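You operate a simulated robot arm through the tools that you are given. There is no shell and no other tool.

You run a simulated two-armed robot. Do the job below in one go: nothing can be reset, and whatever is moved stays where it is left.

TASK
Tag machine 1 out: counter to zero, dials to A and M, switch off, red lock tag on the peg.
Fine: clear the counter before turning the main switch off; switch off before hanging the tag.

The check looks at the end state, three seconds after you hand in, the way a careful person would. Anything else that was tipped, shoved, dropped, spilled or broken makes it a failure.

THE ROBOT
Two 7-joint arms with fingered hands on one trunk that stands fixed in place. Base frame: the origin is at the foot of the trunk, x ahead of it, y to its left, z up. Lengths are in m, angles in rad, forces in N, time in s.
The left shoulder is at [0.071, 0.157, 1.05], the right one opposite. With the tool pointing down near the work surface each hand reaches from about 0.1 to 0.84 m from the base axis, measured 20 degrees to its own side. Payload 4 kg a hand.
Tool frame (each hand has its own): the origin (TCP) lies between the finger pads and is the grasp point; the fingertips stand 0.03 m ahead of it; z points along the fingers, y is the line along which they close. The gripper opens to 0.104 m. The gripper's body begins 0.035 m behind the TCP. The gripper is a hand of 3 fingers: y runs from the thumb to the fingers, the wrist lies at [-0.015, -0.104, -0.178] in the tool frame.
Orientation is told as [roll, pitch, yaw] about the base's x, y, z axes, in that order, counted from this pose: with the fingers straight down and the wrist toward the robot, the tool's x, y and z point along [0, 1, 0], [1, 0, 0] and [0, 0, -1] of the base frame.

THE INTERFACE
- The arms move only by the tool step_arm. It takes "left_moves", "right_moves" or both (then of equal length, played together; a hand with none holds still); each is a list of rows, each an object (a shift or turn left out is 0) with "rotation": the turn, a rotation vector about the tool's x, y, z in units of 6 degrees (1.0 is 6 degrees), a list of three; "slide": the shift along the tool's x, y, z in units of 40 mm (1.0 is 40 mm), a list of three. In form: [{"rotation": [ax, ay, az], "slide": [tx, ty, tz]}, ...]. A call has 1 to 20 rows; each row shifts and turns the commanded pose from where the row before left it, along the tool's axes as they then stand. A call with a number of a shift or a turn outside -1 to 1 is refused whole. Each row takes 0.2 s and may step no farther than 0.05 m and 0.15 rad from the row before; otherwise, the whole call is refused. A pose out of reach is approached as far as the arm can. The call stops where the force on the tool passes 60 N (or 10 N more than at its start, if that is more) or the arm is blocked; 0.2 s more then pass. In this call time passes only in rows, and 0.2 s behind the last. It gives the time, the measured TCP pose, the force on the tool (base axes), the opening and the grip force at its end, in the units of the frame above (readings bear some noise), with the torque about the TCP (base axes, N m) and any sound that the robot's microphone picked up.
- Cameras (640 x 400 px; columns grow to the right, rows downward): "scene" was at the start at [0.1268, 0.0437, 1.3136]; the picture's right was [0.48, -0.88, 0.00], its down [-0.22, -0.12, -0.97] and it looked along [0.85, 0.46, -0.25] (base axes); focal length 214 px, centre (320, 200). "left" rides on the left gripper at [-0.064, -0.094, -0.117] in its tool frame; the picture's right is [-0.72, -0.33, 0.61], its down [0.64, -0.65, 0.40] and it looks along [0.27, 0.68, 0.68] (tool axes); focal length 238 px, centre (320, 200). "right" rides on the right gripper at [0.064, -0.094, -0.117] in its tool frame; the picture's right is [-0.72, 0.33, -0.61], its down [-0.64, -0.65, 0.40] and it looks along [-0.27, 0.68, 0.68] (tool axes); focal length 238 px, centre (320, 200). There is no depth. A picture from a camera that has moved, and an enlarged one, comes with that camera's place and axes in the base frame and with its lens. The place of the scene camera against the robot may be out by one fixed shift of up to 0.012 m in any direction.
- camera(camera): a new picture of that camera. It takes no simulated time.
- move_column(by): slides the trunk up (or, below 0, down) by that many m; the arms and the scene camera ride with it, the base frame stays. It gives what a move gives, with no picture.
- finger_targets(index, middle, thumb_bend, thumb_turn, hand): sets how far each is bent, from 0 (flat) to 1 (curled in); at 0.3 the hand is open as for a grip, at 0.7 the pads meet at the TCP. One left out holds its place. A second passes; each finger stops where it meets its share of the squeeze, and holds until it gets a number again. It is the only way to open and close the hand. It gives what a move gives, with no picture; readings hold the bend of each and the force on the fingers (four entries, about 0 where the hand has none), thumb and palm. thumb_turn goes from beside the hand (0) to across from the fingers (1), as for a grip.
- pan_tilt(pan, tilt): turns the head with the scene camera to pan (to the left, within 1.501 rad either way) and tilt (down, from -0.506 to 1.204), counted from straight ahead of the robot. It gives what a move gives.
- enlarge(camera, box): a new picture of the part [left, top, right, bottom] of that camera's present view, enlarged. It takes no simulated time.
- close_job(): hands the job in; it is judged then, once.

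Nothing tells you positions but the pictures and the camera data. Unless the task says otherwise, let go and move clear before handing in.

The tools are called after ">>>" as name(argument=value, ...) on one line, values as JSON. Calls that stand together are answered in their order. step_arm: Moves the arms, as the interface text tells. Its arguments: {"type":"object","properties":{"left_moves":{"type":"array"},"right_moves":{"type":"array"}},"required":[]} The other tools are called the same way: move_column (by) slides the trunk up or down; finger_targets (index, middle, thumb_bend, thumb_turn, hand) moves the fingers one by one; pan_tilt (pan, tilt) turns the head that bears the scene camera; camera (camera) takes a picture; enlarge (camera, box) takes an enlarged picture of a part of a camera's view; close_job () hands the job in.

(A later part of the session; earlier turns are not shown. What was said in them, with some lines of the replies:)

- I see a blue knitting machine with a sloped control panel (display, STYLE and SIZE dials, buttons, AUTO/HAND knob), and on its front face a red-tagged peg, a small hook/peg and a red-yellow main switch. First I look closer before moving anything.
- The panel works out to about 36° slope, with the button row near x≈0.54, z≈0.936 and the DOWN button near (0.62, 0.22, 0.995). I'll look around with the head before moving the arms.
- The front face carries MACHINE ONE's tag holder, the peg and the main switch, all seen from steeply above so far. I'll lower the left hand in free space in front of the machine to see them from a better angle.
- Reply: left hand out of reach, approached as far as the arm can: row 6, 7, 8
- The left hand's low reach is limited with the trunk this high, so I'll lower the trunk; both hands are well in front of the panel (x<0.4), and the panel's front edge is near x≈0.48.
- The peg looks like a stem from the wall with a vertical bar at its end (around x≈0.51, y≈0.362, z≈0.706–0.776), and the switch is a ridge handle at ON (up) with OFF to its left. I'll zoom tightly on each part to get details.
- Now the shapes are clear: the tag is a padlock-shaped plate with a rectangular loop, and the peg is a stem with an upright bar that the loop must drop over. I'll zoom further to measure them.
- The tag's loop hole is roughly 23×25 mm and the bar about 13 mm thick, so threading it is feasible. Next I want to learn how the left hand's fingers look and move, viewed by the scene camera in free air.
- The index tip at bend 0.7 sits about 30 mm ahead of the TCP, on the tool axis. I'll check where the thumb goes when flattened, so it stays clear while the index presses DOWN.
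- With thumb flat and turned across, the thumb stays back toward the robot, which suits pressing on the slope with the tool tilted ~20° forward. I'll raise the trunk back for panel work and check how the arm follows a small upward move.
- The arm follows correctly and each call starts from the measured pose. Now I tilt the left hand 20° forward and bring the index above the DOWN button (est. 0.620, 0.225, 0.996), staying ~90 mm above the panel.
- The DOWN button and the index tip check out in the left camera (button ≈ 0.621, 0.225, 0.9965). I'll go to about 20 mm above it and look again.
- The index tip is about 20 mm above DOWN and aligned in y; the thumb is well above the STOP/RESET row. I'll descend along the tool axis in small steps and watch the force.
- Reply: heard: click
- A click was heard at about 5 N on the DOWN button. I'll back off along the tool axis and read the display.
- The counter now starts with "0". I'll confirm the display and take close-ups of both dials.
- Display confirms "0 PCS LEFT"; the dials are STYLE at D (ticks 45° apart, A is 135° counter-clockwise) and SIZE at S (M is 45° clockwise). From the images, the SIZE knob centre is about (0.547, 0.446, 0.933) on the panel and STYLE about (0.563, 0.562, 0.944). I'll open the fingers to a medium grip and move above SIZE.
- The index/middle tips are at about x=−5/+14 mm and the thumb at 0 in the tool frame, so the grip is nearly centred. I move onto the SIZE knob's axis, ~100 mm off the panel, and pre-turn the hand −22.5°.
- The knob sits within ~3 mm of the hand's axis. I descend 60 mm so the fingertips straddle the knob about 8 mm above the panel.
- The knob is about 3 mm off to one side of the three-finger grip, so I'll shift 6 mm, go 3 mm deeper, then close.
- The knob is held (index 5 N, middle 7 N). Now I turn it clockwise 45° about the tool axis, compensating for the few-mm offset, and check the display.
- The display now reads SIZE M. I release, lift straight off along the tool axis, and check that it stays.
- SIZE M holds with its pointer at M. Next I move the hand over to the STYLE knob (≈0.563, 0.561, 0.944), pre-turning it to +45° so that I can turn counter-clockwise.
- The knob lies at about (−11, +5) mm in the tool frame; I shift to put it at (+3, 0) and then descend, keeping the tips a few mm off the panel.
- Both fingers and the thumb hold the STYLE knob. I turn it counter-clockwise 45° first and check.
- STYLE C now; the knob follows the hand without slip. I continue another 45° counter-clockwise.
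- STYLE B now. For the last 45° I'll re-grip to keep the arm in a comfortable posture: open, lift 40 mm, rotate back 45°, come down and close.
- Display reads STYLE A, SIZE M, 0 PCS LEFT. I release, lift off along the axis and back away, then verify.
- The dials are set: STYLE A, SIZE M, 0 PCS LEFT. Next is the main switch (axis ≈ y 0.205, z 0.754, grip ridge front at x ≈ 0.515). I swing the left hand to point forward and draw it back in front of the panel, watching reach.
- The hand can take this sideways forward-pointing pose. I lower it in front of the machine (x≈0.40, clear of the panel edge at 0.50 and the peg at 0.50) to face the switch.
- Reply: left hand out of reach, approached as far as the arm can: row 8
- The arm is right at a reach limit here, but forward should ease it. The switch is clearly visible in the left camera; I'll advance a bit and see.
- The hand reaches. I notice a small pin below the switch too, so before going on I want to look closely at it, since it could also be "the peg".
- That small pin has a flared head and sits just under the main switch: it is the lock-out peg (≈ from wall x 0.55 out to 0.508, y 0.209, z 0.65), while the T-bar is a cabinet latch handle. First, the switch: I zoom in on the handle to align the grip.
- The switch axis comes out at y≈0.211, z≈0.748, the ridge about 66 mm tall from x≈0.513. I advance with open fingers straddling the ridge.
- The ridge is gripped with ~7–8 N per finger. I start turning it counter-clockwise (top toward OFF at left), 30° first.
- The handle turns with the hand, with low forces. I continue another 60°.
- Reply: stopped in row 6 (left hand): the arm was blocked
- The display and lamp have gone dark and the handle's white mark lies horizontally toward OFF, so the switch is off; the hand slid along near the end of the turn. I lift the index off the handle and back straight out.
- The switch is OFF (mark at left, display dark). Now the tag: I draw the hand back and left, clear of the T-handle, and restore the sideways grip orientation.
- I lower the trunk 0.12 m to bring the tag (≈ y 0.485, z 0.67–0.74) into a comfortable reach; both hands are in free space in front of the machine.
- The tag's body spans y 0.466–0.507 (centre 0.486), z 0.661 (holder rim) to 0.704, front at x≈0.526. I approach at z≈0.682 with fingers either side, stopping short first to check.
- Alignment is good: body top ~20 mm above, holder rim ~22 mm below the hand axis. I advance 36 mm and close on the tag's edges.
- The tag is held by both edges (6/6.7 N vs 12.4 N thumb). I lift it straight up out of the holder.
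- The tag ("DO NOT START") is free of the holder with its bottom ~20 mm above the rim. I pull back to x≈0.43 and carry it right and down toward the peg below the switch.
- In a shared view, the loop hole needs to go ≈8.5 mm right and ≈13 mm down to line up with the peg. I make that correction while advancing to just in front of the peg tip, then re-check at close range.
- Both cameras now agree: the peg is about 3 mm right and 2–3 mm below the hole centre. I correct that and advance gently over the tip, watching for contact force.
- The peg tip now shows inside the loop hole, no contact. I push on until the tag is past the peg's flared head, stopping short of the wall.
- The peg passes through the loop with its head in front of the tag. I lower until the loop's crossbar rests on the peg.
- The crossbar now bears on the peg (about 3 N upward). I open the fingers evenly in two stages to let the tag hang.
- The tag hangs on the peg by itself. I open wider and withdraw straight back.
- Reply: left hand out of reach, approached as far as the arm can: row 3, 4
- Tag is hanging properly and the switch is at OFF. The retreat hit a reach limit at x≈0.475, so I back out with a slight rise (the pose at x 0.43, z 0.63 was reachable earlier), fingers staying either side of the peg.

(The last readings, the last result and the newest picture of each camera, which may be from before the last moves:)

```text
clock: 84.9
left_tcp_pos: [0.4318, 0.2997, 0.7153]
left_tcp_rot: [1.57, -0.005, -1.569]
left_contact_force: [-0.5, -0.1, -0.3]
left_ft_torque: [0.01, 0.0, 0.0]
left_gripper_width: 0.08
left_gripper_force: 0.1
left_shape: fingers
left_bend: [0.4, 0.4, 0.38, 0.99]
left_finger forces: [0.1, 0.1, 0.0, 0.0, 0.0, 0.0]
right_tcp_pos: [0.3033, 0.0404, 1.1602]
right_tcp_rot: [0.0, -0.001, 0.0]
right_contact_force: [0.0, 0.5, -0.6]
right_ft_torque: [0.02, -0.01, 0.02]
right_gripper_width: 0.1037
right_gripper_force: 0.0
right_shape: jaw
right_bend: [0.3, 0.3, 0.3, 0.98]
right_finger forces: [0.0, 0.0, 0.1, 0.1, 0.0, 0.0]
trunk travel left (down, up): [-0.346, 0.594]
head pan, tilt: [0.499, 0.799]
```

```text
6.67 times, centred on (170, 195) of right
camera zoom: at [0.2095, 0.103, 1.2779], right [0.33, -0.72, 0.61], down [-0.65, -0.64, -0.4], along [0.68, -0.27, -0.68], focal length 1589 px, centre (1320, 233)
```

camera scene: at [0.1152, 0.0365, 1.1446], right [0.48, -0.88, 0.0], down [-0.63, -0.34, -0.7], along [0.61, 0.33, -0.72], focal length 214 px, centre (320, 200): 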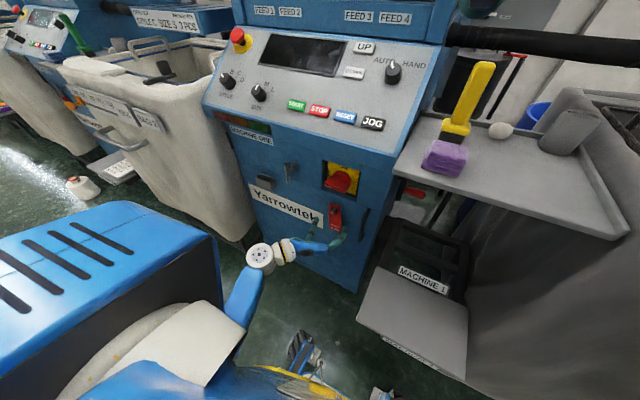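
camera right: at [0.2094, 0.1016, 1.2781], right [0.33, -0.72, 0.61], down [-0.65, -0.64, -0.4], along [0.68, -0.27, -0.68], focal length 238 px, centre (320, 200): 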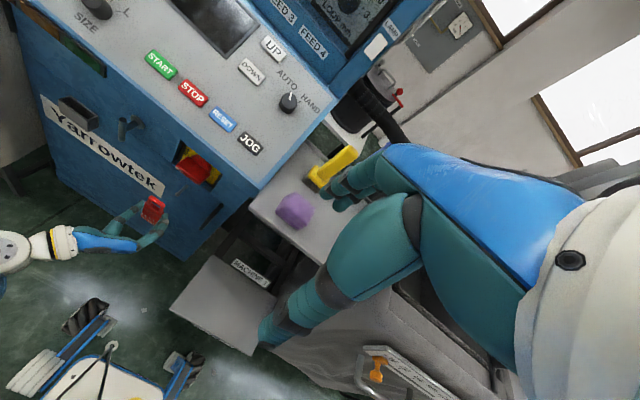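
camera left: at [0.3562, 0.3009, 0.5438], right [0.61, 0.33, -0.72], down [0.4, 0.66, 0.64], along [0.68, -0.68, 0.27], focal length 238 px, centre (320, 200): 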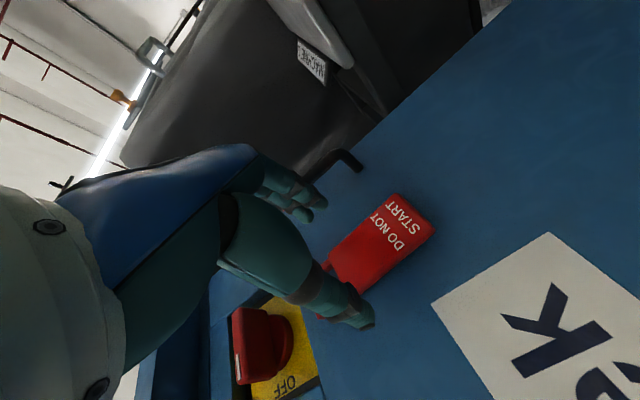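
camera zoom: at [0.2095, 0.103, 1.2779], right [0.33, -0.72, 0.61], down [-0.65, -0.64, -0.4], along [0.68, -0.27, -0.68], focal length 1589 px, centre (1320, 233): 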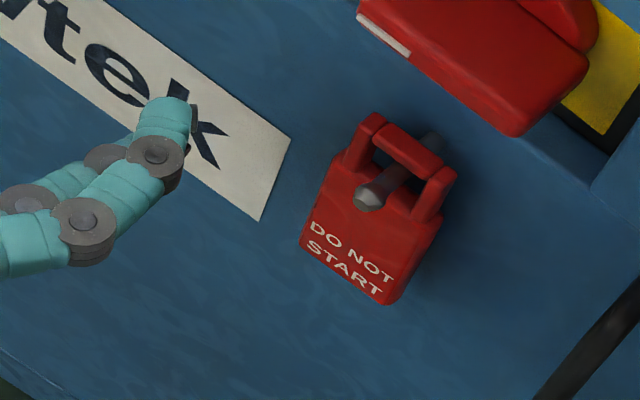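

The tag hangs on the peg with its crossbar behind the flared head, swinging only slightly. I move the left hand farther away and inspect everything once more.

>>> step_arm(left_moves=[{"slide": [0.5, -0.5, -0.2]}, {"slide": [0.5, -0.5, -0.2]}, {"slide": [0.5, -0.5, 0]}, {"slide": [0.2, -0.5, 0]}])

>>> pan_tilt(pan=0.5, tilt=0.6)

>>> camera(camera="scene")

>>> enlarge(camera="scene", box=[210, 80, 430, 200])

>>> enlarge(camera="scene", box=[230, 190, 400, 300])

>>> camera(camera="right")

```text
clock: 85.9
left_tcp_pos: [0.4168, 0.3783, 0.7803]
left_tcp_rot: [1.571, -0.003, -1.569]
left_contact_force: [-0.1, -0.2, 0.5]
left_ft_torque: [-0.04, -0.01, -0.03]
left_gripper_width: 0.0799
left_gripper_force: 0.0
left_shape: fingers
left_bend: [0.4, 0.4, 0.38, 0.99]
left_finger forces: [0.0, 0.0, 0.1, 0.1, 0.0, 0.0]
right_tcp_pos: [0.3033, 0.0402, 1.1598]
right_tcp_rot: [0.001, 0.0, 0.0]
right_contact_force: [0.8, 0.4, -0.1]
right_ft_torque: [0.02, -0.02, 0.0]
right_gripper_width: 0.1035
right_gripper_force: 0.0
right_shape: jaw
right_bend: [0.3, 0.3, 0.3, 0.98]
right_finger forces: [0.0, 0.0, 0.0, 0.1, 0.0, 0.1]
trunk travel left (down, up): [-0.346, 0.594]
head pan, tilt: [0.499, 0.799]
```

```text
clock: 86.6
left_tcp_pos: [0.416, 0.3771, 0.7814]
left_tcp_rot: [1.57, -0.002, -1.57]
left_contact_force: [-0.2, 0.7, 1.1]
left_ft_torque: [-0.02, 0.03, 0.0]
left_gripper_width: 0.0801
left_gripper_force: 0.0
left_shape: fingers
left_bend: [0.4, 0.4, 0.38, 0.99]
left_finger forces: [0.0, 0.1, 0.0, 0.0, 0.1, 0.0]
right_tcp_pos: [0.3026, 0.0385, 1.1599]
right_tcp_rot: [0.0, 0.001, -0.002]
right_contact_force: [0.6, -0.2, -0.1]
right_ft_torque: [0.01, 0.0, 0.01]
right_gripper_width: 0.1035
right_gripper_force: 0.0
right_shape: jaw
right_bend: [0.3, 0.3, 0.3, 0.98]
right_finger forces: [0.0, 0.0, 0.1, 0.0, 0.0, 0.0]
trunk travel left (down, up): [-0.346, 0.594]
head pan, tilt: [0.499, 0.6]
```

```text
taken
camera scene: at [0.122, 0.0407, 1.1614], right [0.48, -0.88, 0.0], down [-0.5, -0.27, -0.82], along [0.72, 0.39, -0.57], focal length 214 px, centre (320, 200)
```

scene: 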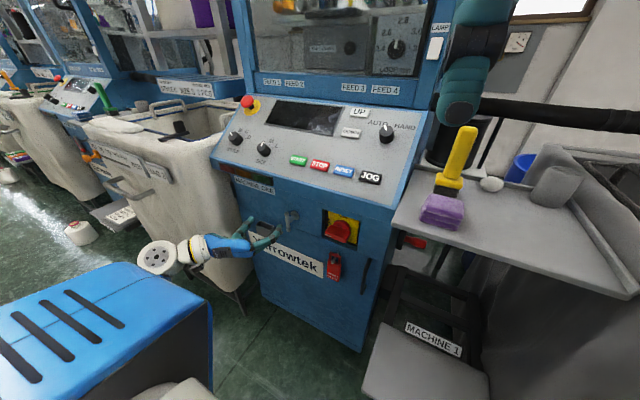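

```text
2.91 times, centred on (320, 140) of scene
camera zoom: at [0.122, 0.0407, 1.1614], right [0.48, -0.88, 0.0], down [-0.5, -0.27, -0.82], along [0.72, 0.39, -0.57], focal length 624 px, centre (320, 374)
```

zoom: 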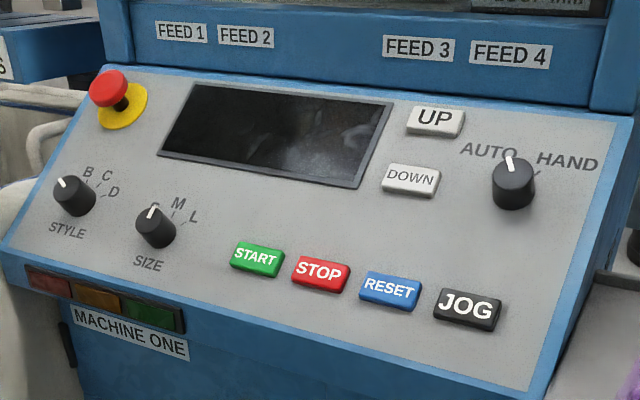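

```text
3.64 times, centred on (315, 245) of scene
camera zoom: at [0.122, 0.0407, 1.1614], right [0.48, -0.88, 0.0], down [-0.5, -0.27, -0.82], along [0.72, 0.39, -0.57], focal length 780 px, centre (338, 36)
```

zoom: 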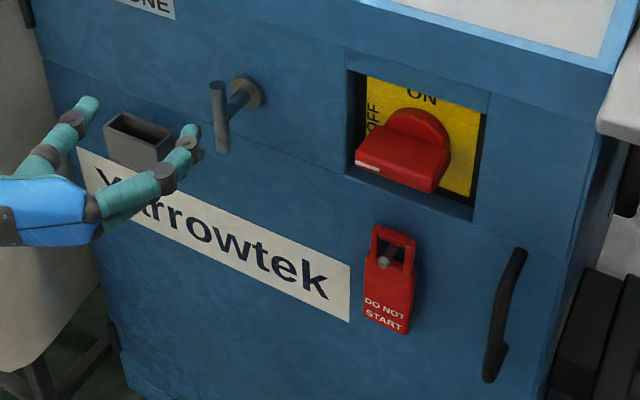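

```text
taken
camera right: at [0.2092, 0.1021, 1.2781], right [0.33, -0.72, 0.61], down [-0.65, -0.64, -0.4], along [0.68, -0.27, -0.68], focal length 238 px, centre (320, 200)
```

right: 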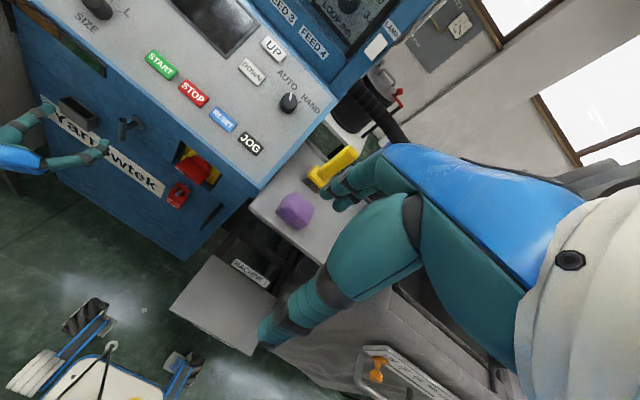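

>>> enlarge(camera="scene", box=[222, 125, 282, 165])

>>> enlarge(camera="scene", box=[320, 205, 350, 285])

```text
10.00 times, centred on (252, 145) of scene
camera zoom: at [0.122, 0.0407, 1.1614], right [0.48, -0.88, 0.0], down [-0.5, -0.27, -0.82], along [0.72, 0.39, -0.57], focal length 2145 px, centre (1000, 750)
```

zoom: 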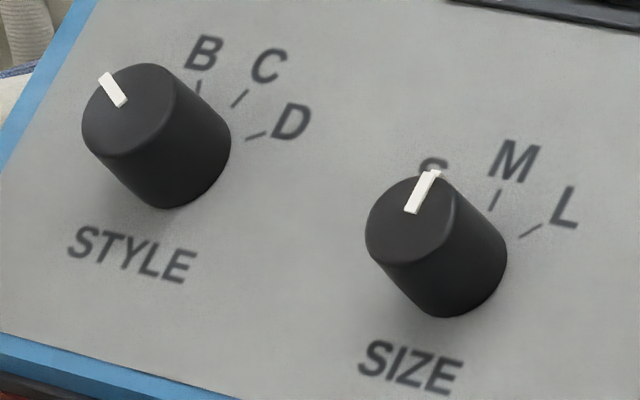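

```text
5.00 times, centred on (335, 245) of scene
camera zoom: at [0.122, 0.0407, 1.1614], right [0.48, -0.88, 0.0], down [-0.5, -0.27, -0.82], along [0.72, 0.39, -0.57], focal length 1072 px, centre (245, -25)
```

zoom: 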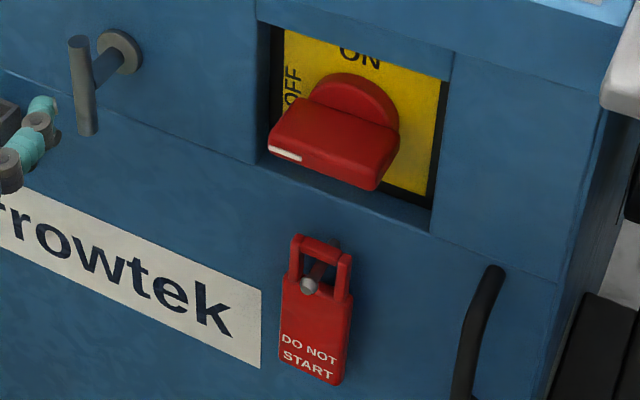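

Everything checks out: STYLE points to A, SIZE to M, the counter read 0 before power-off, the switch is at OFF, and the red tag hangs on the peg. The hands are clear and nothing else was disturbed, so I hand in the job.

>>> close_job()

```text
The job is handed in.
```

Machine 1 is tagged out and the job is handed in; I haven't been told the result of the check.

| Step | End state |
|---|---|
| Counter | One press of DOWN took it from 1 to "0 PCS LEFT" while the machine still had power. |
| STYLE dial | Turned from D to A. The display read STYLE A before power-off, and the pointer is still on A. |
| SIZE dial | Turned from S to M. The display read SIZE M before power-off, and the pointer is still on M. |
| Main switch | Turned to OFF after the counter was cleared. The display and lamp went dark. |
| Red lock tag | Lifted out of its holder and hung last, with its loop behind the peg's flared head. |

- **Which peg:** Two fittings on the front could have been "the peg". I used the small pin with the flared head directly under the main switch. I took the T-bar beside the tag holder to be a cabinet latch, so if that was the intended peg, the tag is in the wrong place.
- **Switch turn:** My grip slid off the handle near the end of the turn. In the pictures afterwards the mark points at OFF, and the handle stayed there when I let go.

Both hands are empty and clear of the machine, and I saw nothing else moved in the final pictures.
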